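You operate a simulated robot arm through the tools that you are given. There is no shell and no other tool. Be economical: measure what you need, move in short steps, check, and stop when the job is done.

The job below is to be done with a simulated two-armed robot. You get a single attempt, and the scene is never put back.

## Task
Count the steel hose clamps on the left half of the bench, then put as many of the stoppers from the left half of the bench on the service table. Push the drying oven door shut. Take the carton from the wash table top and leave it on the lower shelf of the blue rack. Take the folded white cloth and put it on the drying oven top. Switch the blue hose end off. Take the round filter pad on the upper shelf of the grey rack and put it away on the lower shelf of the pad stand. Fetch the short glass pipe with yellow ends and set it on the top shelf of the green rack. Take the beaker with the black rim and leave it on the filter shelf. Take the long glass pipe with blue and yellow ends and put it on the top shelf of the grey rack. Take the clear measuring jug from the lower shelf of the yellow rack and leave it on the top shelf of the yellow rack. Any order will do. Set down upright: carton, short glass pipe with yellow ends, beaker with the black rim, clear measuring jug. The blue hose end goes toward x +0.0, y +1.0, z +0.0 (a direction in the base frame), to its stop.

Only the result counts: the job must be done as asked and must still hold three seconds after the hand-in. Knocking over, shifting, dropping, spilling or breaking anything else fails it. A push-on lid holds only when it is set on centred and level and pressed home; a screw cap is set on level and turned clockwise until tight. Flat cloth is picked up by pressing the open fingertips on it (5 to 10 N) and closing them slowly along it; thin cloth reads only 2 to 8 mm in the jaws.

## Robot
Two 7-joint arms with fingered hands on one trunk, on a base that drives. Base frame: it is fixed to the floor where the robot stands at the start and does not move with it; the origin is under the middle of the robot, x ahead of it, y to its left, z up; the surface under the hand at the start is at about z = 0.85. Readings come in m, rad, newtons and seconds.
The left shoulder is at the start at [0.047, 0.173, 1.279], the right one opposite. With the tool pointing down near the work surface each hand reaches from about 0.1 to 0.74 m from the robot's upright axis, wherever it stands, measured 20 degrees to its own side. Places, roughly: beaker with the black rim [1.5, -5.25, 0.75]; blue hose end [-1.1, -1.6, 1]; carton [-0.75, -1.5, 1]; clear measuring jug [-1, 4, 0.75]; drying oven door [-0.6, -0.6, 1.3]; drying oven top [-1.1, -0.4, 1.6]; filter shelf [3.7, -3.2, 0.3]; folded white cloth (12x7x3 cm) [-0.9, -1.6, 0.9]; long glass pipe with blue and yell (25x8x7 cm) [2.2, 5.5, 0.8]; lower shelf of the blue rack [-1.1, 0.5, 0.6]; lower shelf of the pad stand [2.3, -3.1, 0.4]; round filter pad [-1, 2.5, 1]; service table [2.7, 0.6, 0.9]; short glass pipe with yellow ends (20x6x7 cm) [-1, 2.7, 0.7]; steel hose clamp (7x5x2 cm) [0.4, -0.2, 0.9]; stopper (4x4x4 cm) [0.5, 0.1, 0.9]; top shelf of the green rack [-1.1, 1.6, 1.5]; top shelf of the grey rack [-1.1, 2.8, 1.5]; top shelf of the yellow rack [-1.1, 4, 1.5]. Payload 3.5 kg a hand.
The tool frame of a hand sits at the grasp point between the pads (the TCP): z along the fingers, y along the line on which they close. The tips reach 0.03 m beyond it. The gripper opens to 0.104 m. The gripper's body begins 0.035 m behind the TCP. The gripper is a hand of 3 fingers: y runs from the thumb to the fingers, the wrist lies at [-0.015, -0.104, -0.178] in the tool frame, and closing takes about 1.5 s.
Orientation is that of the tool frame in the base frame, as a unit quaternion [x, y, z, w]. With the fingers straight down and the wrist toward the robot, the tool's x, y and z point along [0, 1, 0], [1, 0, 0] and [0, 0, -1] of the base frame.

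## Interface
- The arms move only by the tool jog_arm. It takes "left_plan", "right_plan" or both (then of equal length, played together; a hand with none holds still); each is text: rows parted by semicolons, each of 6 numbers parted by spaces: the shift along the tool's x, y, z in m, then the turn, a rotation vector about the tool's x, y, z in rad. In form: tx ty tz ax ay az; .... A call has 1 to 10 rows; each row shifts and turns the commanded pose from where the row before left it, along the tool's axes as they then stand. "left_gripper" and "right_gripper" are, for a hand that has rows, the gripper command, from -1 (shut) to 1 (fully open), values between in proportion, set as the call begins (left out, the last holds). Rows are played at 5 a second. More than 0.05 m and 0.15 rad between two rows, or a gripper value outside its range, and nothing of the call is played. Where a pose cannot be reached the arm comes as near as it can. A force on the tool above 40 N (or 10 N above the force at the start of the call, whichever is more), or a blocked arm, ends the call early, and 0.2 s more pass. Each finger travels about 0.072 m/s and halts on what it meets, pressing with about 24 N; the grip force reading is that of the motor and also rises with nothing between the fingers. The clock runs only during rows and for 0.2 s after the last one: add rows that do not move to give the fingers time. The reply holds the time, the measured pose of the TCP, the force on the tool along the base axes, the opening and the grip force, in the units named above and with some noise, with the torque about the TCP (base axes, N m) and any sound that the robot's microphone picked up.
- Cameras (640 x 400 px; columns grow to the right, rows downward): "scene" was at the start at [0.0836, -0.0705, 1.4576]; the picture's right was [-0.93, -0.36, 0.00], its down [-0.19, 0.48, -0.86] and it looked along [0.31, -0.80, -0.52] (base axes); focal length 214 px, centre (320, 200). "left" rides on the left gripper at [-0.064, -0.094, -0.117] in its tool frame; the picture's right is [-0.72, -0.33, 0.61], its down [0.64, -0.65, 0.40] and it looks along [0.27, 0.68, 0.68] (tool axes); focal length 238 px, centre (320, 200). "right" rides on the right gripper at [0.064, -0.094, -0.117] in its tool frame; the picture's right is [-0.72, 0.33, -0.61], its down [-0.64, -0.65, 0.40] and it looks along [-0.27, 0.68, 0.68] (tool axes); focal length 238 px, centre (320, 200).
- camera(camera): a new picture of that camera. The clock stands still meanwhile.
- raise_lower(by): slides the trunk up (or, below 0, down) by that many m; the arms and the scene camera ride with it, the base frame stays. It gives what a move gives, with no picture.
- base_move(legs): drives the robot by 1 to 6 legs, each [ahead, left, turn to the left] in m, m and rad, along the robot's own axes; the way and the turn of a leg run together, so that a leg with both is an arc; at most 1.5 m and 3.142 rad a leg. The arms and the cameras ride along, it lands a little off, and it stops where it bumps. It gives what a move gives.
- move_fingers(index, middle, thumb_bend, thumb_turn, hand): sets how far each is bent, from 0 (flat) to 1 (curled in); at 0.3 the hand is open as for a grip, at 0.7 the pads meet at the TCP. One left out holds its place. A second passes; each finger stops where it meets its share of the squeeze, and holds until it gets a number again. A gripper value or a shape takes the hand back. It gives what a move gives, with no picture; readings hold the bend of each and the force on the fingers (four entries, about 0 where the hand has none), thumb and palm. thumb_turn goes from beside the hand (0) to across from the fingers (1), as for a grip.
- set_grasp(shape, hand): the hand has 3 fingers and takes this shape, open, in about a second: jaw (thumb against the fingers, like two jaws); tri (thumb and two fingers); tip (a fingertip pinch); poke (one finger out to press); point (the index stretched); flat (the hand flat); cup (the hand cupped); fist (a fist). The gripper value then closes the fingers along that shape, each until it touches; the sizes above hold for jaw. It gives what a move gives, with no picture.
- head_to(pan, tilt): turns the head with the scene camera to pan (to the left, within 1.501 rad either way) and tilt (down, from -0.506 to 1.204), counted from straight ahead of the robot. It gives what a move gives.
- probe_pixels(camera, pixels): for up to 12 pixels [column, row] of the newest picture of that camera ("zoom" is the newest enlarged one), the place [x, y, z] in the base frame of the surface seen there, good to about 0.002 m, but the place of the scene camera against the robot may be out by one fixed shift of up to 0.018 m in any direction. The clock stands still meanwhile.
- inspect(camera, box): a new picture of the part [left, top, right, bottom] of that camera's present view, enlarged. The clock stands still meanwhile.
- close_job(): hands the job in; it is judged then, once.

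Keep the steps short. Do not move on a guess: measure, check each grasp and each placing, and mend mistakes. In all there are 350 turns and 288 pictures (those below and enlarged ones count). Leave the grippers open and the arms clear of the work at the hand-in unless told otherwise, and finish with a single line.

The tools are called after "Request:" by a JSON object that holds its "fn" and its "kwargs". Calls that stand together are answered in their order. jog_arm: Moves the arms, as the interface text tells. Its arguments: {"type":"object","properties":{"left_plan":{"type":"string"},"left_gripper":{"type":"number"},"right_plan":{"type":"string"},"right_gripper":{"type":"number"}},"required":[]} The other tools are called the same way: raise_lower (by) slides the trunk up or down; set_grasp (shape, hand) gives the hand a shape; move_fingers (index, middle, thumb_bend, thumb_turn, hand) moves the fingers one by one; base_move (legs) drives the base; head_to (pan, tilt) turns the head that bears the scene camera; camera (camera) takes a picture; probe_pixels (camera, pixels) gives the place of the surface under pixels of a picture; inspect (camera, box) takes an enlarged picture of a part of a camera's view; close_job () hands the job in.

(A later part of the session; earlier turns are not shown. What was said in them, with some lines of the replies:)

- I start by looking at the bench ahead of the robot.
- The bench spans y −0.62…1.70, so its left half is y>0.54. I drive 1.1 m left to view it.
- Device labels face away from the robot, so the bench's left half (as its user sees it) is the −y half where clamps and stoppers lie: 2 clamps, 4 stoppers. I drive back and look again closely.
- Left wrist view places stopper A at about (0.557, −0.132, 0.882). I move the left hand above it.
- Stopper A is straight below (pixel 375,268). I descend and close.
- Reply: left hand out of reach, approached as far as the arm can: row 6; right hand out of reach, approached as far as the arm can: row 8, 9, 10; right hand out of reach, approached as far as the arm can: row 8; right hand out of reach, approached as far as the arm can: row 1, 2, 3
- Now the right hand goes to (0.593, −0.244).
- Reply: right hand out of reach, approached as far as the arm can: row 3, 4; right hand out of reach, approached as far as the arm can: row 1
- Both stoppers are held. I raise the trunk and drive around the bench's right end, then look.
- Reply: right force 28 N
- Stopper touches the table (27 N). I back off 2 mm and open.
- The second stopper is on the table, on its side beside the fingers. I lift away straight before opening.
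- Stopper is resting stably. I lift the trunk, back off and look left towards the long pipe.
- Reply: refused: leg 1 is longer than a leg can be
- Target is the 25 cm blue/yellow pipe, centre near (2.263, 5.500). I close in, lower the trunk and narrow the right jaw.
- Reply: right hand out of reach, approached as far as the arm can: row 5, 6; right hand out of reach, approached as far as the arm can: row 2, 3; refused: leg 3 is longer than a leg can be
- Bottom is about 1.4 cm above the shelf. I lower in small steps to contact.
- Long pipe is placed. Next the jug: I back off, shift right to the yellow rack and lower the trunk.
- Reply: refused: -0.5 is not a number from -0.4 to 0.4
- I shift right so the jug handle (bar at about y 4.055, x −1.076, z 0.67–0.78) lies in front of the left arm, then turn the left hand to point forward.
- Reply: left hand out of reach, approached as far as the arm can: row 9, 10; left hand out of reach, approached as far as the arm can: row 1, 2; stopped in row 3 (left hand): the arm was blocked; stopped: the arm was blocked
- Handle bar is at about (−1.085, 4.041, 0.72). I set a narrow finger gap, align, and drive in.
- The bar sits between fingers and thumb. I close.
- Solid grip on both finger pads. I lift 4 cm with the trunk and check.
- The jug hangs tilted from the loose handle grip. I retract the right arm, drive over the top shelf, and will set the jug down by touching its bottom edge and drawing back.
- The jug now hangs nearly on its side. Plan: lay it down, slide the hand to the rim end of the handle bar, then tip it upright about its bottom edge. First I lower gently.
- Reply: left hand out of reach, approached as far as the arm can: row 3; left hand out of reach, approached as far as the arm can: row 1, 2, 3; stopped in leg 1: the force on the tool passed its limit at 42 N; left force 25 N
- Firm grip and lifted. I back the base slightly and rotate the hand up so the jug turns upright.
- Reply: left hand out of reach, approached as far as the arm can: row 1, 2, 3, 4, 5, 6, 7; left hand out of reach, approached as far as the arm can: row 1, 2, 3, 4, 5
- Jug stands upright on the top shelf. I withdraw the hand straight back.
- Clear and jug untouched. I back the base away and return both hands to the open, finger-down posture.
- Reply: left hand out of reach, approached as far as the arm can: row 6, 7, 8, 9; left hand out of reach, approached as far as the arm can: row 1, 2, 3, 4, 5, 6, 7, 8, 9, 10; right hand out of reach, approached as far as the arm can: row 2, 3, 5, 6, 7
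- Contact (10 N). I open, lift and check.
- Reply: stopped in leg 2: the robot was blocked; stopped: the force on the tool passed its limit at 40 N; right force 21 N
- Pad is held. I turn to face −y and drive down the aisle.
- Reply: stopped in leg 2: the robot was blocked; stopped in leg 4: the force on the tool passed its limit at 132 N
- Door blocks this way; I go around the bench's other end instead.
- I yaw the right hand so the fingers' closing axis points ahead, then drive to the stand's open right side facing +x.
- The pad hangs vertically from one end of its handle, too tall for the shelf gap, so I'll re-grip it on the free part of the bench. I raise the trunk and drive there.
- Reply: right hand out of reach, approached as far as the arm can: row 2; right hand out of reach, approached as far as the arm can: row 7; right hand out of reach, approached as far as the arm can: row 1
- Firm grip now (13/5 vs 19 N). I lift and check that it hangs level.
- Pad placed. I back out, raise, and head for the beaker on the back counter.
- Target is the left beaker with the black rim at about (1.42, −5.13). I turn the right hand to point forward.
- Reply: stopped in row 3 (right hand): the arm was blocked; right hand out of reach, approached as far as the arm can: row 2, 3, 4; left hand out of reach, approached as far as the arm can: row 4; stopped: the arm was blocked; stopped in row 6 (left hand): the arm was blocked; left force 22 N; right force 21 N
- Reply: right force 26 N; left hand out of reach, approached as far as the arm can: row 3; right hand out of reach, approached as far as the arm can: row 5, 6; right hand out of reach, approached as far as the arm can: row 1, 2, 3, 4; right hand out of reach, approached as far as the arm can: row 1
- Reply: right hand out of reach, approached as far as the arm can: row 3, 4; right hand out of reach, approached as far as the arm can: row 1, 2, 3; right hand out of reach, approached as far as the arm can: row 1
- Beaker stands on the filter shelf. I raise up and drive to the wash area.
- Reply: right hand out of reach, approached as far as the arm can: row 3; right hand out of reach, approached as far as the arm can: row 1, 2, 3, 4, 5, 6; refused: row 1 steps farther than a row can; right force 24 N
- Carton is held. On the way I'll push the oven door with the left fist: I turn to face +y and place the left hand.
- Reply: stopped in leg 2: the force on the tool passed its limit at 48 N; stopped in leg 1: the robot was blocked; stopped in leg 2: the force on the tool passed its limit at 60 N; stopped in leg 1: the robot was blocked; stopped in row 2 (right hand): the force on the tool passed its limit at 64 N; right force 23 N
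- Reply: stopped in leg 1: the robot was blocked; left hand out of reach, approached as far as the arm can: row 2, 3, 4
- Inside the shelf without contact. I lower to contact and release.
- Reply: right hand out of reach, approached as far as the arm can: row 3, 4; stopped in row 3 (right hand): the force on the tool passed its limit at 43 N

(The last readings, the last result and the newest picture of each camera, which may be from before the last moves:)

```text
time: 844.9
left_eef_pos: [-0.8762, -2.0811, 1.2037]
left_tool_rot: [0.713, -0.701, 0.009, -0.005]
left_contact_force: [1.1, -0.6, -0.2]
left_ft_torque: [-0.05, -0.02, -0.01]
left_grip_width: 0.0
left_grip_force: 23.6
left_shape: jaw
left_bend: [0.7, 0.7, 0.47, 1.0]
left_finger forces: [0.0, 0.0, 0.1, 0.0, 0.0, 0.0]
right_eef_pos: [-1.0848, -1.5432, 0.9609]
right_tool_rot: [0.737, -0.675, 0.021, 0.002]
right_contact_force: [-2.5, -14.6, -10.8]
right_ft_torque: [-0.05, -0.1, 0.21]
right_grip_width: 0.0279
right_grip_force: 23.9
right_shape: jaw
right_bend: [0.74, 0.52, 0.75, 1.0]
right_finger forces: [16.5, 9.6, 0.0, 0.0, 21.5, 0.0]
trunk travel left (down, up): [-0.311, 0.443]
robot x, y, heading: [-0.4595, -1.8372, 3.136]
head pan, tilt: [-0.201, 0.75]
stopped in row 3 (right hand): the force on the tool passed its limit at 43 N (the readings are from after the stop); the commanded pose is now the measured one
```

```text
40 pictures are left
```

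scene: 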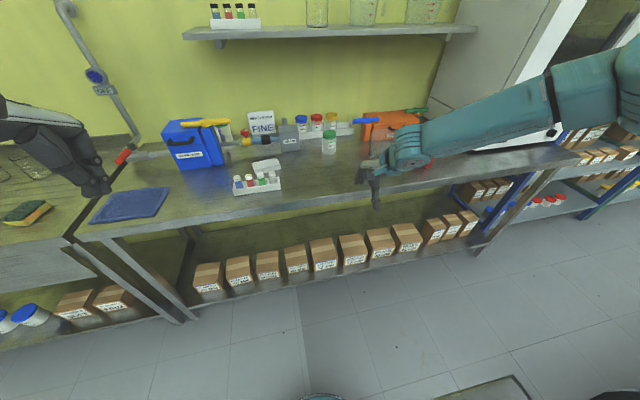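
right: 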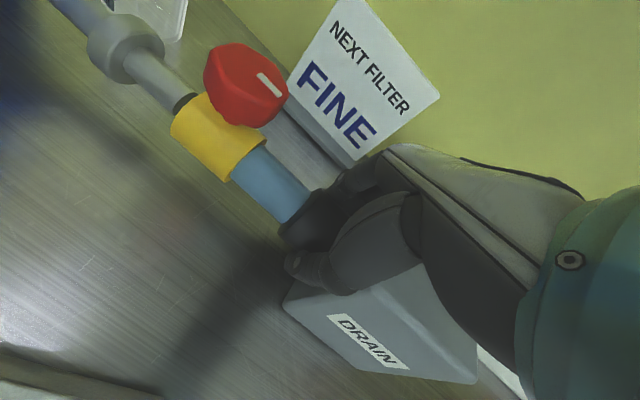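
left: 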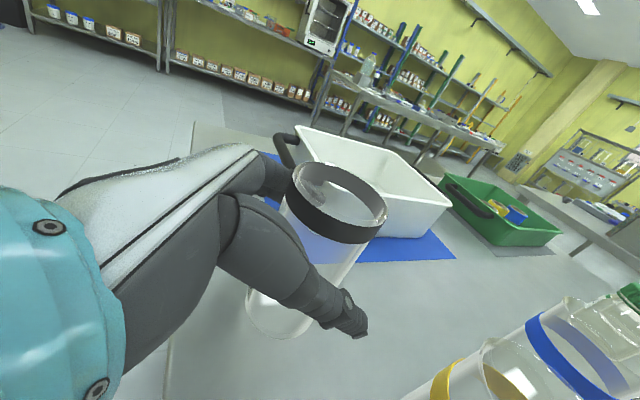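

Hose end is at its stop (43 N). I release and lift, then check it stayed.

Request:
{"fn": "move_fingers", "kwargs": {"hand": "right", "index": 0.42, "middle": 0.42, "thumb_bend": 0.42}}

Request:
{"fn": "jog_arm", "kwargs": {"right_plan": "0 0 -0.03 0 0 0; 0 0 -0.04 0 0 0; 0 0 -0.02 0 0 0; 0 0 0 0 0 0"}}

Request:
{"fn": "camera", "kwargs": {"camera": "right"}}

```text
time: 845.9
left_eef_pos: [-0.8748, -2.0827, 1.2026]
left_tool_rot: [0.713, -0.701, 0.007, -0.005]
left_contact_force: [0.8, 0.0, 0.1]
left_ft_torque: [0.01, 0.01, 0.01]
left_grip_width: 0.0
left_grip_force: 24.1
left_shape: jaw
left_bend: [0.7, 0.7, 0.47, 1.0]
left_finger forces: [0.0, 0.1, 0.1, 0.0, 0.0, 0.1]
right_eef_pos: [-1.0845, -1.5405, 0.9635]
right_tool_rot: [0.736, -0.677, 0.018, 0.001]
right_contact_force: [0.0, -13.3, 1.1]
right_ft_torque: [0.49, 0.0, 0.44]
right_grip_width: 0.0718
right_grip_force: 7.1
right_shape: fingers
right_bend: [0.42, 0.42, 0.42, 1.0]
right_finger forces: [0.1, 11.5, 0.0, 0.1, 1.7, 0.0]
trunk travel left (down, up): [-0.311, 0.443]
robot x, y, heading: [-0.4595, -1.8394, 3.14]
head pan, tilt: [-0.201, 0.75]
```

```text
time: 846.9
left_eef_pos: [-0.8751, -2.0807, 1.2023]
left_tool_rot: [0.713, -0.701, 0.008, -0.004]
left_contact_force: [-0.4, 1.0, 0.5]
left_ft_torque: [0.01, -0.02, 0.02]
left_grip_width: 0.0001
left_grip_force: 23.8
left_shape: jaw
left_bend: [0.7, 0.7, 0.47, 1.0]
left_finger forces: [0.0, 0.1, 0.0, 0.0, 0.0, 0.1]
right_eef_pos: [-1.0885, -1.5367, 1.0521]
right_tool_rot: [0.735, -0.677, 0.018, 0.001]
right_contact_force: [0.4, -1.2, 0.4]
right_ft_torque: [0.01, -0.04, 0.01]
right_grip_width: 0.0726
right_grip_force: 0.2
right_shape: fingers
right_bend: [0.42, 0.42, 0.42, 1.0]
right_finger forces: [0.1, 0.0, 0.1, 0.0, 0.0, 0.0]
trunk travel left (down, up): [-0.311, 0.443]
robot x, y, heading: [-0.4566, -1.8387, 3.134]
head pan, tilt: [-0.201, 0.75]
```

```text
39 pictures are left
```

right: 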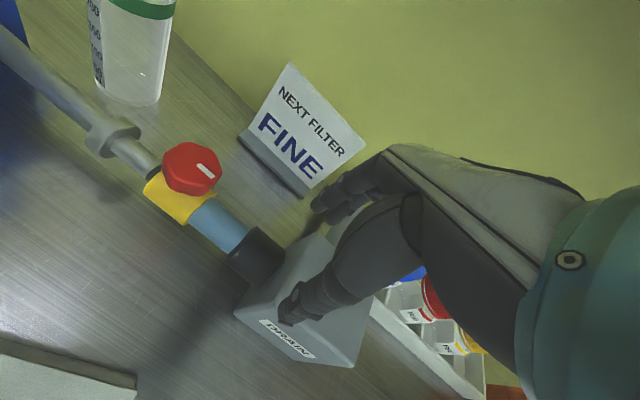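

Request:
{"fn": "inspect", "kwargs": {"camera": "right", "box": [140, 120, 380, 360]}}

Request:
{"fn": "probe_pixels", "kwargs": {"camera": "right", "pixels": [[245, 250], [265, 262], [275, 258], [285, 265], [225, 230], [180, 205], [280, 300]]}}

```text
1.67 times, centred on (260, 240) of right
```

zoom: 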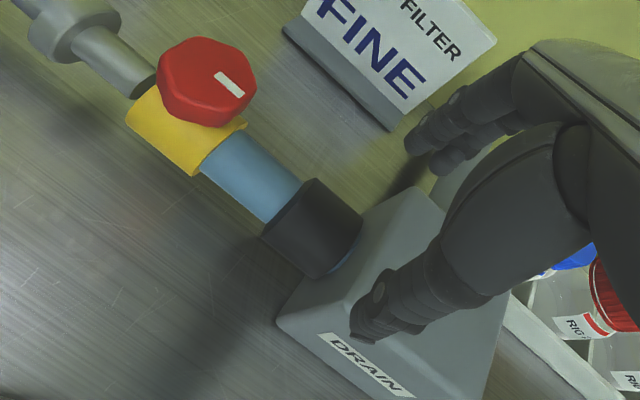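

```text
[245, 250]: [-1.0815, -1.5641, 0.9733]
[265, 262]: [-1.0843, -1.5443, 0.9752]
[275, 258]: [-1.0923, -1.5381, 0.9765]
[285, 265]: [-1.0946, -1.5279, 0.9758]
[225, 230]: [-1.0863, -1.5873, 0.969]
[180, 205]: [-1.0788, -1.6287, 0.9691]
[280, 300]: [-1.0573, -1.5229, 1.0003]
```

Request:
{"fn": "jog_arm", "kwargs": {"right_plan": "0.022 0.002 0 0 0 0; 0.022 0 0 0 0 0; 0 0 0.04 0 0 0; 0 0 0.05 0 0 0; 0 0 0 0 0 0"}}

Request:
{"fn": "jog_arm", "kwargs": {"right_plan": "0 0 0 0 0 0; 0 0 0 0 0 0; 0 0 0 0 0 0; 0 0 0 0 0 0; 0 0 0 0 0 0; 0 0 0 0 0 0", "right_gripper": -1}}

Request:
{"fn": "jog_arm", "kwargs": {"right_plan": "-0.006 0 0 0 0 0; -0.006 0 0 0 0 0; -0.006 0 0 0 0 0; -0.006 0 0 0 0 0; -0.006 0 0 0 0 0; 0 0 0 0 0 0"}}

Request:
{"fn": "inspect", "kwargs": {"camera": "right", "box": [140, 100, 400, 360]}}

```text
time: 848.1
left_eef_pos: [-0.8742, -2.0812, 1.2029]
left_tool_rot: [0.713, -0.701, 0.008, -0.004]
left_contact_force: [0.4, -0.1, -0.7]
left_ft_torque: [0.01, 0.02, -0.01]
left_grip_width: 0.0
left_grip_force: 23.7
left_shape: jaw
left_bend: [0.7, 0.7, 0.47, 1.0]
left_finger forces: [0.0, 0.0, 0.0, 0.0, 0.1, 0.0]
right_eef_pos: [-1.082, -1.5847, 0.963]
right_tool_rot: [0.736, -0.677, 0.019, 0.002]
right_contact_force: [0.3, 0.2, -0.2]
right_ft_torque: [0.03, -0.05, 0.01]
right_grip_width: 0.0728
right_grip_force: 0.0
right_shape: fingers
right_bend: [0.42, 0.42, 0.42, 1.0]
right_finger forces: [0.0, 0.0, 0.0, 0.1, 0.0, 0.0]
trunk travel left (down, up): [-0.311, 0.443]
robot x, y, heading: [-0.4584, -1.8366, 3.138]
head pan, tilt: [-0.201, 0.75]
```

```text
time: 849.5
left_eef_pos: [-0.8745, -2.0803, 1.2024]
left_tool_rot: [0.714, -0.7, 0.008, -0.005]
left_contact_force: [0.6, 0.4, 0.0]
left_ft_torque: [-0.01, 0.01, 0.03]
left_grip_width: 0.0001
left_grip_force: 24.1
left_shape: jaw
left_bend: [0.7, 0.7, 0.47, 1.0]
left_finger forces: [0.1, 0.1, 0.1, 0.0, 0.0, 0.0]
right_eef_pos: [-1.0832, -1.5851, 0.9619]
right_tool_rot: [0.736, -0.677, 0.018, 0.002]
right_contact_force: [-6.2, -2.3, -2.0]
right_ft_torque: [-0.09, 0.06, 0.1]
right_grip_width: 0.0002
right_grip_force: 24.2
right_shape: jaw
right_bend: [0.7, 0.51, 0.5, 1.0]
right_finger forces: [0.0, 5.5, 0.0, 0.0, 0.0, 0.0]
trunk travel left (down, up): [-0.311, 0.443]
robot x, y, heading: [-0.4612, -1.8384, 3.137]
head pan, tilt: [-0.201, 0.75]
```

```text
time: 850.3
left_eef_pos: [-0.8738, -2.0821, 1.2027]
left_tool_rot: [0.714, -0.7, 0.009, -0.004]
left_contact_force: [0.7, 0.7, 0.1]
left_ft_torque: [-0.01, 0.0, 0.04]
left_grip_width: 0.0
left_grip_force: 24.1
left_shape: jaw
left_bend: [0.7, 0.7, 0.47, 1.0]
left_finger forces: [0.1, 0.1, 0.1, 0.0, 0.1, 0.0]
right_eef_pos: [-1.0833, -1.5816, 0.962]
right_tool_rot: [0.742, -0.669, 0.026, 0.008]
right_contact_force: [-1.8, -17.9, -5.5]
right_ft_torque: [-0.16, -0.01, 0.19]
right_grip_width: 0.0
right_grip_force: 23.7
right_shape: jaw
right_bend: [0.7, 0.51, 0.5, 1.0]
right_finger forces: [0.1, 8.8, 0.1, 0.1, 0.0, 0.1]
trunk travel left (down, up): [-0.311, 0.443]
robot x, y, heading: [-0.4588, -1.8401, -3.14]
head pan, tilt: [-0.201, 0.75]
stopped in row 3 (right hand): the force on the tool passed its limit at 43 N (the readings are from after the stop); the commanded pose is now the measured one
```

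```text
1.54 times, centred on (270, 230) of right
```

zoom: 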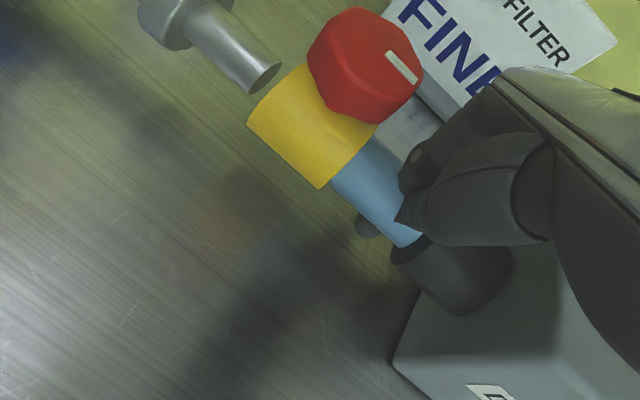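

Request:
{"fn": "move_fingers", "kwargs": {"hand": "right", "index": 0.4, "middle": 0.4, "thumb_bend": 0.4}}

Request:
{"fn": "jog_arm", "kwargs": {"right_plan": "0.004 0 -0.03 0 0 0; 0 0 -0.04 0 0 0; 0 0 -0.03 -0.02 0 0; 0 -0.04 0 0 0 0; 0 -0.04 0 0 0 0; 0 -0.04 0 0 0 0; 0 -0.04 0 0 0 0; 0 0 0 0 0 0"}}

Request:
{"fn": "camera", "kwargs": {"camera": "right"}}

```text
time: 851.3
left_eef_pos: [-0.8731, -2.0826, 1.2027]
left_tool_rot: [0.714, -0.7, 0.008, -0.004]
left_contact_force: [-0.1, 0.3, -0.8]
left_ft_torque: [-0.01, 0.01, 0.0]
left_grip_width: 0.0
left_grip_force: 23.6
left_shape: jaw
left_bend: [0.7, 0.7, 0.47, 1.0]
left_finger forces: [0.0, 0.0, 0.0, 0.0, 0.0, 0.0]
right_eef_pos: [-1.0852, -1.5768, 0.9621]
right_tool_rot: [0.739, -0.673, 0.023, 0.005]
right_contact_force: [0.0, 1.2, -0.9]
right_ft_torque: [-0.02, -0.03, 0.03]
right_grip_width: 0.077
right_grip_force: 0.1
right_shape: fingers
right_bend: [0.4, 0.4, 0.4, 1.0]
right_finger forces: [0.0, 0.0, 0.0, 0.0, 0.0, 0.0]
trunk travel left (down, up): [-0.311, 0.443]
robot x, y, heading: [-0.4623, -1.8376, 3.14]
head pan, tilt: [-0.201, 0.75]
```

```text
time: 853.1
left_eef_pos: [-0.8756, -2.0834, 1.2025]
left_tool_rot: [0.714, -0.701, 0.008, -0.004]
left_contact_force: [-0.3, -0.5, -0.9]
left_ft_torque: [0.02, -0.01, 0.0]
left_grip_width: 0.0001
left_grip_force: 24.2
left_shape: jaw
left_bend: [0.7, 0.7, 0.47, 1.0]
left_finger forces: [0.0, 0.1, 0.0, 0.1, 0.0, 0.0]
right_eef_pos: [-0.9258, -1.5615, 1.0634]
right_tool_rot: [0.74, -0.672, 0.017, 0.013]
right_contact_force: [0.1, 0.3, -0.3]
right_ft_torque: [-0.04, 0.0, 0.0]
right_grip_width: 0.0772
right_grip_force: 0.1
right_shape: fingers
right_bend: [0.4, 0.4, 0.4, 1.0]
right_finger forces: [0.1, 0.0, 0.1, 0.0, 0.1, 0.0]
trunk travel left (down, up): [-0.311, 0.443]
robot x, y, heading: [-0.4602, -1.8348, 3.136]
head pan, tilt: [-0.201, 0.75]
```

```text
36 pictures are left
```

right: 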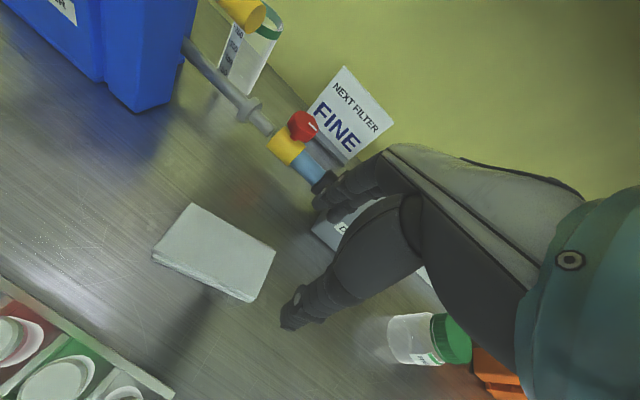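

Request:
{"fn": "probe_pixels", "kwargs": {"camera": "right", "pixels": [[195, 207], [160, 255], [272, 250], [245, 295], [215, 252], [110, 330]]}}

```text
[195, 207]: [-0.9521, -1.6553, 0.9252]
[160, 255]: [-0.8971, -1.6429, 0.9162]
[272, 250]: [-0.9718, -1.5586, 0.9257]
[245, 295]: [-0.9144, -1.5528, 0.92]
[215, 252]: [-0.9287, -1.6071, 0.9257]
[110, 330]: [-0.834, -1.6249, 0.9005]
```

Request:
{"fn": "jog_arm", "kwargs": {"right_plan": "0.02 0.006 0 0 0 0; 0.02 0.005 0 0 0 0; 0 0 0.04 0 0 0; 0 0 0.04 0 0 0; 0 0 0.035 0 0 0; 0 0 0.008 0 0 0; 0 0 0 0 0 0"}}

Request:
{"fn": "camera", "kwargs": {"camera": "right"}}

```text
time: 854.7
left_eef_pos: [-0.8751, -2.0819, 1.2027]
left_tool_rot: [0.714, -0.7, 0.008, -0.004]
left_contact_force: [-0.3, 1.0, 0.2]
left_ft_torque: [0.02, 0.0, -0.01]
left_grip_width: 0.0
left_grip_force: 23.9
left_shape: jaw
left_bend: [0.7, 0.7, 0.47, 1.0]
left_finger forces: [0.0, 0.0, 0.0, 0.0, 0.0, 0.0]
right_eef_pos: [-0.9338, -1.6052, 0.9425]
right_tool_rot: [0.74, -0.672, 0.016, 0.014]
right_contact_force: [0.5, -0.2, 0.6]
right_ft_torque: [0.0, 0.04, -0.01]
right_grip_width: 0.0772
right_grip_force: 0.0
right_shape: fingers
right_bend: [0.4, 0.4, 0.4, 1.0]
right_finger forces: [0.1, 0.0, 0.1, 0.0, 0.1, 0.0]
trunk travel left (down, up): [-0.311, 0.443]
robot x, y, heading: [-0.4577, -1.8394, 3.139]
head pan, tilt: [-0.201, 0.75]
```

```text
35 pictures are left
```

right: 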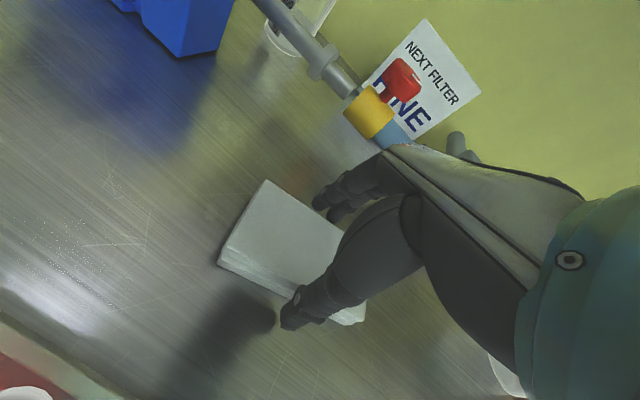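

Fingers straddle the cloth. I close and lift a little to test.

Request:
{"fn": "jog_arm", "kwargs": {"right_plan": "0 0 0 0 0 0; 0 0 0 0 0 0; 0 0 0 0 0 0; 0 0 0 0 0 0; 0 0 0 0 0 0; 0 0 0 0 0 0; 0 0 0 0 0 0", "right_gripper": -1}}

Request:
{"fn": "raise_lower", "kwargs": {"by": 0.08}}

Request:
{"fn": "camera", "kwargs": {"camera": "right"}}

```text
time: 856.3
left_eef_pos: [-0.8739, -2.0807, 1.2028]
left_tool_rot: [0.714, -0.7, 0.008, -0.004]
left_contact_force: [0.0, -0.5, -0.1]
left_ft_torque: [-0.01, -0.03, -0.01]
left_grip_width: 0.0001
left_grip_force: 24.6
left_shape: jaw
left_bend: [0.7, 0.7, 0.47, 1.0]
left_finger forces: [0.0, 0.0, 0.0, 0.1, 0.0, 0.0]
right_eef_pos: [-0.9339, -1.6064, 0.9438]
right_tool_rot: [0.74, -0.672, 0.016, 0.013]
right_contact_force: [0.2, 0.9, 0.5]
right_ft_torque: [-0.01, -0.01, 0.01]
right_grip_width: 0.0626
right_grip_force: 24.1
right_shape: jaw
right_bend: [0.74, 0.4, 0.64, 1.0]
right_finger forces: [14.2, 7.5, 0.1, 0.1, 21.7, 0.1]
trunk travel left (down, up): [-0.311, 0.443]
robot x, y, heading: [-0.462, -1.8384, 3.141]
head pan, tilt: [-0.201, 0.75]
```

```text
time: 857.5
left_eef_pos: [-0.875, -2.0814, 1.2825]
left_tool_rot: [0.713, -0.701, 0.009, -0.005]
left_contact_force: [0.5, -0.2, -0.1]
left_ft_torque: [0.0, -0.02, -0.01]
left_grip_width: 0.0
left_grip_force: 23.2
left_shape: jaw
left_bend: [0.7, 0.7, 0.47, 1.0]
left_finger forces: [0.1, 0.0, 0.0, 0.0, 0.0, 0.0]
right_eef_pos: [-0.9336, -1.6076, 1.0203]
right_tool_rot: [0.74, -0.672, 0.017, 0.014]
right_contact_force: [-0.4, -0.2, -2.0]
right_ft_torque: [0.02, 0.03, 0.0]
right_grip_width: 0.0626
right_grip_force: 24.7
right_shape: jaw
right_bend: [0.74, 0.4, 0.64, 1.0]
right_finger forces: [14.3, 7.4, 0.0, 0.1, 21.6, 0.0]
trunk travel left (down, up): [-0.391, 0.363]
robot x, y, heading: [-0.4572, -1.8392, 3.141]
head pan, tilt: [-0.201, 0.75]
```

```text
34 pictures are left
```

right: 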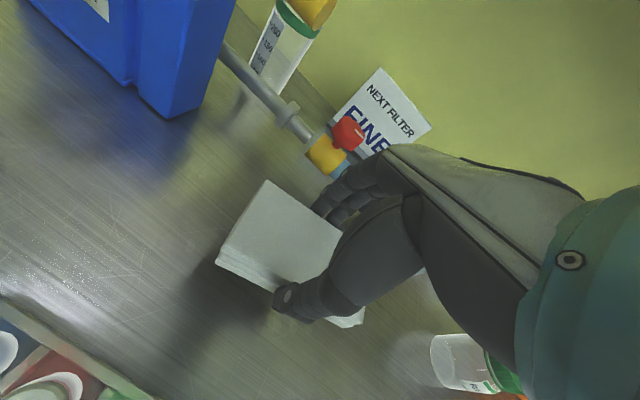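

Request:
{"fn": "raise_lower", "kwargs": {"by": 0.35}}

Request:
{"fn": "base_move", "kwargs": {"legs": [[-0.4, 0, 0], [0, -1.2, 0]]}}

Request:
{"fn": "jog_arm", "kwargs": {"right_plan": "0 0 -0.04 0 0 0; 0 0 -0.04 0 0 0; 0 0 -0.04 0 0 0; 0 0 -0.04 0 0 0; 0 0 -0.04 0 0 0; 0 0 -0.04 0 0 0; 0 0 -0.04 0 0 0; 0 0 -0.04 0 0 0; 0 0 0 0 0 0"}}

Request:
{"fn": "head_to", "kwargs": {"pan": -0.2, "tilt": 0.45}}

Request:
{"fn": "camera", "kwargs": {"camera": "scene"}}

```text
time: 860.9
left_eef_pos: [-0.8754, -2.0815, 1.6325]
left_tool_rot: [0.714, -0.7, 0.008, -0.004]
left_contact_force: [0.3, -0.4, -0.2]
left_ft_torque: [0.0, -0.05, 0.0]
left_grip_width: 0.0001
left_grip_force: 23.9
left_shape: jaw
left_bend: [0.7, 0.7, 0.47, 1.0]
left_finger forces: [0.1, 0.0, 0.0, 0.1, 0.0, 0.0]
right_eef_pos: [-0.9327, -1.6067, 1.3713]
right_tool_rot: [0.74, -0.672, 0.017, 0.012]
right_contact_force: [0.3, 0.9, -1.1]
right_ft_torque: [0.01, 0.0, -0.02]
right_grip_width: 0.0625
right_grip_force: 23.9
right_shape: jaw
right_bend: [0.74, 0.4, 0.64, 1.0]
right_finger forces: [14.2, 7.3, 0.0, 0.0, 21.6, 0.0]
trunk travel left (down, up): [-0.741, 0.013]
robot x, y, heading: [-0.457, -1.8388, 3.138]
head pan, tilt: [-0.201, 0.75]
```

```text
time: 869.1
left_eef_pos: [-0.4775, -0.8718, 1.6325]
left_tool_rot: [0.714, -0.7, 0.008, -0.004]
left_contact_force: [0.0, 0.3, 1.0]
left_ft_torque: [0.01, 0.01, 0.0]
left_grip_width: 0.0
left_grip_force: 24.1
left_shape: jaw
left_bend: [0.7, 0.7, 0.47, 1.0]
left_finger forces: [0.1, 0.1, 0.1, 0.0, 0.0, 0.0]
right_eef_pos: [-0.5369, -0.396, 1.3729]
right_tool_rot: [0.74, -0.672, 0.017, 0.014]
right_contact_force: [0.4, 0.4, 0.2]
right_ft_torque: [-0.02, 0.02, -0.01]
right_grip_width: 0.0624
right_grip_force: 24.0
right_shape: jaw
right_bend: [0.74, 0.4, 0.64, 1.0]
right_finger forces: [14.2, 7.5, 0.0, 0.0, 21.7, 0.0]
trunk travel left (down, up): [-0.741, 0.013]
robot x, y, heading: [-0.0665, -0.6253, -3.137]
head pan, tilt: [-0.201, 0.75]
```

```text
time: 871.1
left_eef_pos: [-0.4778, -0.8718, 1.6327]
left_tool_rot: [0.715, -0.699, 0.008, -0.004]
left_contact_force: [-0.8, -0.3, -0.6]
left_ft_torque: [0.03, -0.01, 0.0]
left_grip_width: 0.0
left_grip_force: 24.2
left_shape: jaw
left_bend: [0.7, 0.7, 0.47, 1.0]
left_finger forces: [0.0, 0.0, 0.1, 0.1, 0.0, 0.0]
right_eef_pos: [-0.5388, -0.3833, 1.6891]
right_tool_rot: [0.741, -0.671, 0.017, 0.013]
right_contact_force: [0.8, -0.2, 0.0]
right_ft_torque: [0.0, 0.02, -0.02]
right_grip_width: 0.0622
right_grip_force: 24.7
right_shape: jaw
right_bend: [0.74, 0.4, 0.64, 1.0]
right_finger forces: [14.3, 7.4, 0.0, 0.1, 21.6, 0.1]
trunk travel left (down, up): [-0.741, 0.013]
robot x, y, heading: [-0.064, -0.6231, -3.138]
head pan, tilt: [-0.201, 0.75]
```

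```text
time: 872.0
left_eef_pos: [-0.4769, -0.8699, 1.6334]
left_tool_rot: [0.714, -0.7, 0.008, -0.004]
left_contact_force: [0.5, -0.2, 0.0]
left_ft_torque: [0.0, 0.01, -0.02]
left_grip_width: 0.0001
left_grip_force: 24.7
left_shape: jaw
left_bend: [0.7, 0.7, 0.47, 1.0]
left_finger forces: [0.0, 0.1, 0.0, 0.0, 0.0, 0.0]
right_eef_pos: [-0.5394, -0.3847, 1.6882]
right_tool_rot: [0.741, -0.671, 0.017, 0.014]
right_contact_force: [0.4, 0.0, -1.0]
right_ft_torque: [-0.01, 0.0, 0.03]
right_grip_width: 0.0624
right_grip_force: 24.0
right_shape: jaw
right_bend: [0.74, 0.4, 0.64, 1.0]
right_finger forces: [14.2, 7.4, 0.0, 0.0, 21.6, 0.1]
trunk travel left (down, up): [-0.741, 0.013]
robot x, y, heading: [-0.0589, -0.6261, -3.142]
head pan, tilt: [-0.201, 0.45]
```

```text
33 pictures are left
```

scene: 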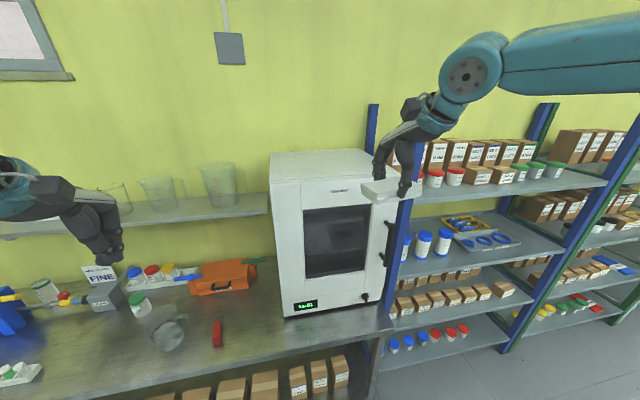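

Request:
{"fn": "probe_pixels", "kwargs": {"camera": "scene", "pixels": [[320, 167], [345, 158], [290, 160], [275, 178], [360, 170], [330, 178], [310, 152], [385, 260]]}}

```text
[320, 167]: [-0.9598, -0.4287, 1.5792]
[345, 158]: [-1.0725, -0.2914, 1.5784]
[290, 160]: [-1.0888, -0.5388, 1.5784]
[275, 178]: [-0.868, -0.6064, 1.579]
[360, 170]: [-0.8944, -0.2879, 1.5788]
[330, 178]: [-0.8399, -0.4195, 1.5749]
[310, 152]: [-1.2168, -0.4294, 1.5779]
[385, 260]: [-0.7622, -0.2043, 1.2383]
```

Request:
{"fn": "base_move", "kwargs": {"legs": [[0.38, 0, 0]]}}

Request:
{"fn": "jog_arm", "kwargs": {"right_plan": "0 0 0.03 0 0 0; 0 0 0.02 0 0 0; 0 0 0.006 0 0 0; 0 0 0.004 0 0 0; 0 0 0 0 0 0"}}

Request:
{"fn": "camera", "kwargs": {"camera": "right"}}

```text
time: 874.4
left_eef_pos: [-0.8549, -0.8696, 1.6331]
left_tool_rot: [0.714, -0.7, 0.008, -0.004]
left_contact_force: [0.7, -0.3, -0.2]
left_ft_torque: [-0.01, 0.01, 0.0]
left_grip_width: 0.0003
left_grip_force: 24.1
left_shape: jaw
left_bend: [0.7, 0.7, 0.47, 1.0]
left_finger forces: [0.0, 0.1, 0.0, 0.0, 0.0, 0.0]
right_eef_pos: [-0.9151, -0.3831, 1.689]
right_tool_rot: [0.741, -0.672, 0.016, 0.014]
right_contact_force: [-0.4, -0.3, -0.2]
right_ft_torque: [-0.03, 0.01, 0.02]
right_grip_width: 0.0622
right_grip_force: 24.2
right_shape: jaw
right_bend: [0.74, 0.4, 0.64, 1.0]
right_finger forces: [14.2, 7.4, 0.0, 0.1, 21.6, 0.1]
trunk travel left (down, up): [-0.741, 0.013]
robot x, y, heading: [-0.4403, -0.6271, 3.145]
head pan, tilt: [-0.201, 0.45]
```

```text
time: 875.5
left_eef_pos: [-0.8576, -0.8704, 1.6328]
left_tool_rot: [0.714, -0.7, 0.008, -0.004]
left_contact_force: [0.0, 0.5, 0.2]
left_ft_torque: [0.0, -0.01, -0.05]
left_grip_width: 0.0
left_grip_force: 23.7
left_shape: jaw
left_bend: [0.7, 0.7, 0.47, 1.0]
left_finger forces: [0.0, 0.0, 0.0, 0.1, 0.0, 0.0]
right_eef_pos: [-0.9175, -0.386, 1.6287]
right_tool_rot: [0.74, -0.672, 0.017, 0.013]
right_contact_force: [-0.4, -0.9, -0.4]
right_ft_torque: [-0.01, 0.02, -0.03]
right_grip_width: 0.0623
right_grip_force: 24.5
right_shape: jaw
right_bend: [0.74, 0.4, 0.64, 1.0]
right_finger forces: [14.2, 7.3, 0.0, 0.1, 21.6, 0.1]
trunk travel left (down, up): [-0.741, 0.013]
robot x, y, heading: [-0.4402, -0.6266, 3.138]
head pan, tilt: [-0.201, 0.45]
```

```text
32 pictures are left
```

right: 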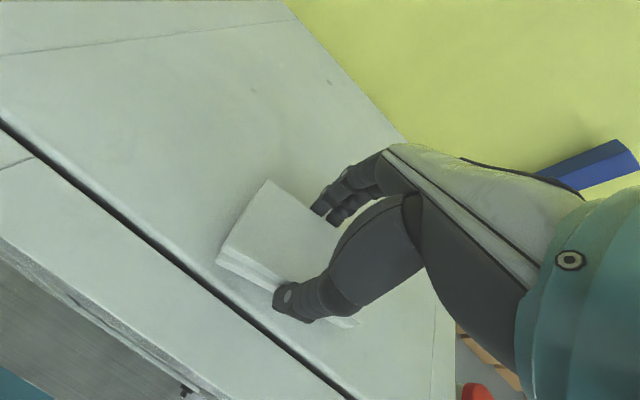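

Request:
{"fn": "jog_arm", "kwargs": {"right_plan": "0 0 0.003 0 0 0; 0 0 0.003 0 0 0; 0 0 0 0 0 0"}}

Request:
{"fn": "jog_arm", "kwargs": {"right_plan": "0 0 0 0 0 0; 0 0 0 0 0 0; 0 0 0 0 0 0; 0 0 0 0 0 0; 0 0 0 0 0 0; 0 0 0 0 0 0; 0 0 -0.03 0 0 0; 0 0 -0.03 0 0 0; 0 0 0 0 0 0", "right_gripper": 1}}

Request:
{"fn": "camera", "kwargs": {"camera": "right"}}

```text
time: 876.4
left_eef_pos: [-0.8566, -0.8699, 1.6316]
left_tool_rot: [0.714, -0.7, 0.008, -0.004]
left_contact_force: [-0.6, -0.9, -0.1]
left_ft_torque: [0.0, -0.04, 0.01]
left_grip_width: 0.0002
left_grip_force: 23.9
left_shape: jaw
left_bend: [0.7, 0.7, 0.47, 1.0]
left_finger forces: [0.0, 0.1, 0.1, 0.1, 0.0, 0.1]
right_eef_pos: [-0.9157, -0.3872, 1.6225]
right_tool_rot: [0.74, -0.672, 0.017, 0.013]
right_contact_force: [-0.5, 0.7, 0.9]
right_ft_torque: [0.04, 0.05, 0.01]
right_grip_width: 0.0625
right_grip_force: 23.7
right_shape: jaw
right_bend: [0.74, 0.4, 0.64, 1.0]
right_finger forces: [14.5, 7.4, 0.0, 0.1, 21.6, 0.1]
trunk travel left (down, up): [-0.741, 0.013]
robot x, y, heading: [-0.4392, -0.6281, 3.139]
head pan, tilt: [-0.201, 0.45]
```

```text
time: 878.4
left_eef_pos: [-0.857, -0.8697, 1.6329]
left_tool_rot: [0.714, -0.7, 0.008, -0.005]
left_contact_force: [-0.9, -0.2, 0.0]
left_ft_torque: [0.01, -0.01, 0.0]
left_grip_width: 0.0001
left_grip_force: 24.0
left_shape: jaw
left_bend: [0.7, 0.7, 0.47, 1.0]
left_finger forces: [0.1, 0.0, 0.0, 0.0, 0.1, 0.0]
right_eef_pos: [-0.9164, -0.3834, 1.6825]
right_tool_rot: [0.741, -0.671, 0.017, 0.013]
right_contact_force: [-0.3, -0.6, 1.1]
right_ft_torque: [0.01, 0.01, 0.0]
right_grip_width: 0.104
right_grip_force: 0.0
right_shape: jaw
right_bend: [0.3, 0.3, 0.3, 0.98]
right_finger forces: [0.1, 0.0, 0.1, 0.1, 0.1, 0.0]
trunk travel left (down, up): [-0.741, 0.013]
robot x, y, heading: [-0.4426, -0.6256, 3.141]
head pan, tilt: [-0.201, 0.45]
```

```text
31 pictures are left
```

right: 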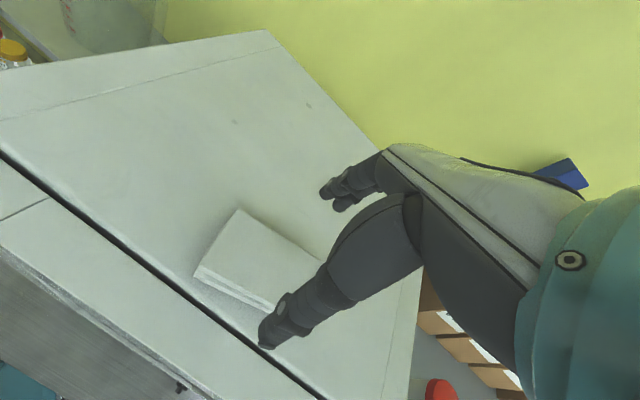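

Request:
{"fn": "probe_pixels", "kwargs": {"camera": "right", "pixels": [[30, 165], [22, 175], [15, 185], [330, 385], [322, 392], [310, 398], [150, 250], [140, 262]]}}

Request:
{"fn": "inspect", "kwargs": {"camera": "right", "box": [0, 120, 360, 400]}}

```text
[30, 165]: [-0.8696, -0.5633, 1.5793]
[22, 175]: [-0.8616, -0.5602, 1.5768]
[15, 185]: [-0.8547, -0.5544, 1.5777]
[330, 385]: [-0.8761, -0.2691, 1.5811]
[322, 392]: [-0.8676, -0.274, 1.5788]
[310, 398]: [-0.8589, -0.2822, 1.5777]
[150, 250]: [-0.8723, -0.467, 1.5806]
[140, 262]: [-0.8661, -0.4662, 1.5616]
```

```text
1.43 times, centred on (180, 260) of right
```

zoom: 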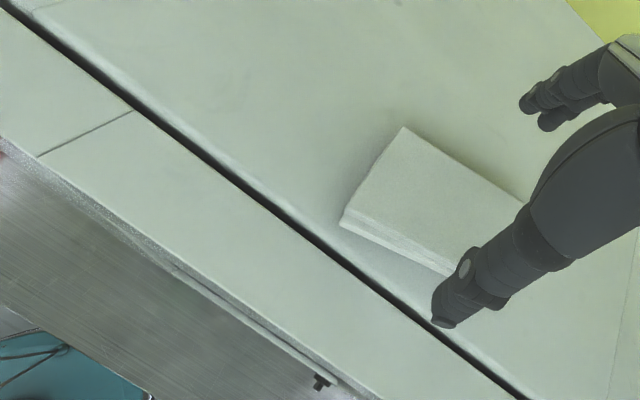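

All ten jobs are done. I back away, open the left hand, and drive past the racks for a final check.

Request:
{"fn": "base_move", "kwargs": {"legs": [[-0.42, 0, 0], [0, -1.45, 0], [0, -1.45, 0]]}}

Request:
{"fn": "jog_arm", "kwargs": {"left_plan": "0 0 0 0 0 0; 0 0 0 0 0 0; 0 0 0 0 0 0; 0 0 0 0 0 0; 0 0 0 0 0 0; 0 0 0 0 0 0; 0 0 0 0 0 0", "left_gripper": 1}}

Request:
{"fn": "head_to", "kwargs": {"pan": -0.4, "tilt": 0.3}}

Request:
{"fn": "camera", "kwargs": {"camera": "scene"}}

```text
time: 894.6
left_eef_pos: [-0.4013, 2.0214, 1.6327]
left_tool_rot: [0.718, -0.696, 0.008, -0.004]
left_contact_force: [-0.2, -0.2, 0.5]
left_ft_torque: [-0.01, 0.04, 0.0]
left_grip_width: 0.0
left_grip_force: 23.6
left_shape: jaw
left_bend: [0.7, 0.7, 0.47, 1.0]
left_finger forces: [0.1, 0.0, 0.0, 0.0, 0.0, 0.0]
right_eef_pos: [-0.4656, 2.5062, 1.6811]
right_tool_rot: [0.743, -0.669, 0.017, 0.013]
right_contact_force: [-0.8, -0.1, 0.5]
right_ft_torque: [0.02, -0.02, -0.02]
right_grip_width: 0.1037
right_grip_force: 0.1
right_shape: jaw
right_bend: [0.3, 0.3, 0.3, 0.98]
right_finger forces: [0.0, 0.0, 0.0, 0.0, 0.0, 0.0]
trunk travel left (down, up): [-0.741, 0.013]
robot x, y, heading: [0.0095, 2.2681, -3.132]
head pan, tilt: [-0.201, 0.45]
```

```text
time: 896.2
left_eef_pos: [-0.4009, 2.0207, 1.6323]
left_tool_rot: [0.718, -0.696, 0.009, -0.004]
left_contact_force: [-0.3, 0.4, 0.5]
left_ft_torque: [0.01, -0.01, 0.0]
left_grip_width: 0.1038
left_grip_force: 0.1
left_shape: jaw
left_bend: [0.3, 0.3, 0.3, 0.98]
left_finger forces: [0.0, 0.1, 0.0, 0.0, 0.1, 0.0]
right_eef_pos: [-0.4662, 2.507, 1.6829]
right_tool_rot: [0.744, -0.668, 0.016, 0.014]
right_contact_force: [-0.4, 0.6, -0.3]
right_ft_torque: [0.02, -0.01, 0.01]
right_grip_width: 0.1035
right_grip_force: 0.1
right_shape: jaw
right_bend: [0.3, 0.3, 0.3, 0.98]
right_finger forces: [0.1, 0.1, 0.0, 0.1, 0.1, 0.1]
trunk travel left (down, up): [-0.741, 0.013]
robot x, y, heading: [0.0106, 2.2691, -3.132]
head pan, tilt: [-0.201, 0.45]
```

```text
time: 896.9
left_eef_pos: [-0.4016, 2.0219, 1.6326]
left_tool_rot: [0.717, -0.697, 0.008, -0.005]
left_contact_force: [0.1, 0.4, -0.5]
left_ft_torque: [-0.01, 0.03, -0.01]
left_grip_width: 0.1034
left_grip_force: 0.0
left_shape: jaw
left_bend: [0.3, 0.3, 0.3, 0.98]
left_finger forces: [0.0, 0.0, 0.0, 0.1, 0.0, 0.0]
right_eef_pos: [-0.4658, 2.5073, 1.6816]
right_tool_rot: [0.743, -0.669, 0.016, 0.013]
right_contact_force: [0.7, -0.1, 0.6]
right_ft_torque: [0.01, -0.05, -0.01]
right_grip_width: 0.1035
right_grip_force: 0.0
right_shape: jaw
right_bend: [0.3, 0.3, 0.3, 0.98]
right_finger forces: [0.0, 0.0, 0.0, 0.0, 0.1, 0.0]
trunk travel left (down, up): [-0.741, 0.013]
robot x, y, heading: [0.0106, 2.267, -3.131]
head pan, tilt: [-0.4, 0.3]
```

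```text
29 pictures are left
```

scene: 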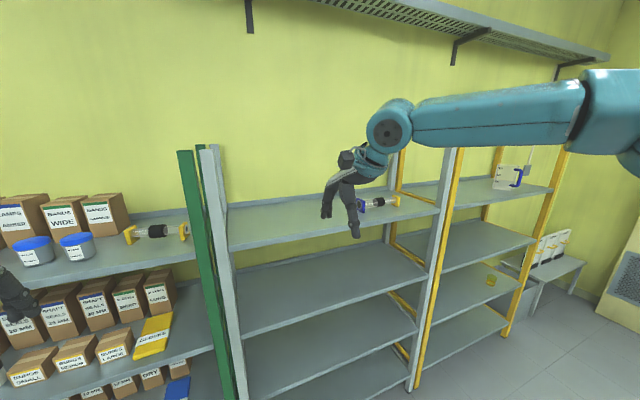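

Short pipe, long pipe and jug are all standing where they were left, and both hands are open and clear. I hand the job in.

Request:
{"fn": "close_job", "kwargs": {}}

```text
The job is handed in.
```

I did all ten jobs, set everything down and handed the job in. Two stoppers went to the service table, one per hose clamp counted, reading the bench's left half from the side its device labels face.
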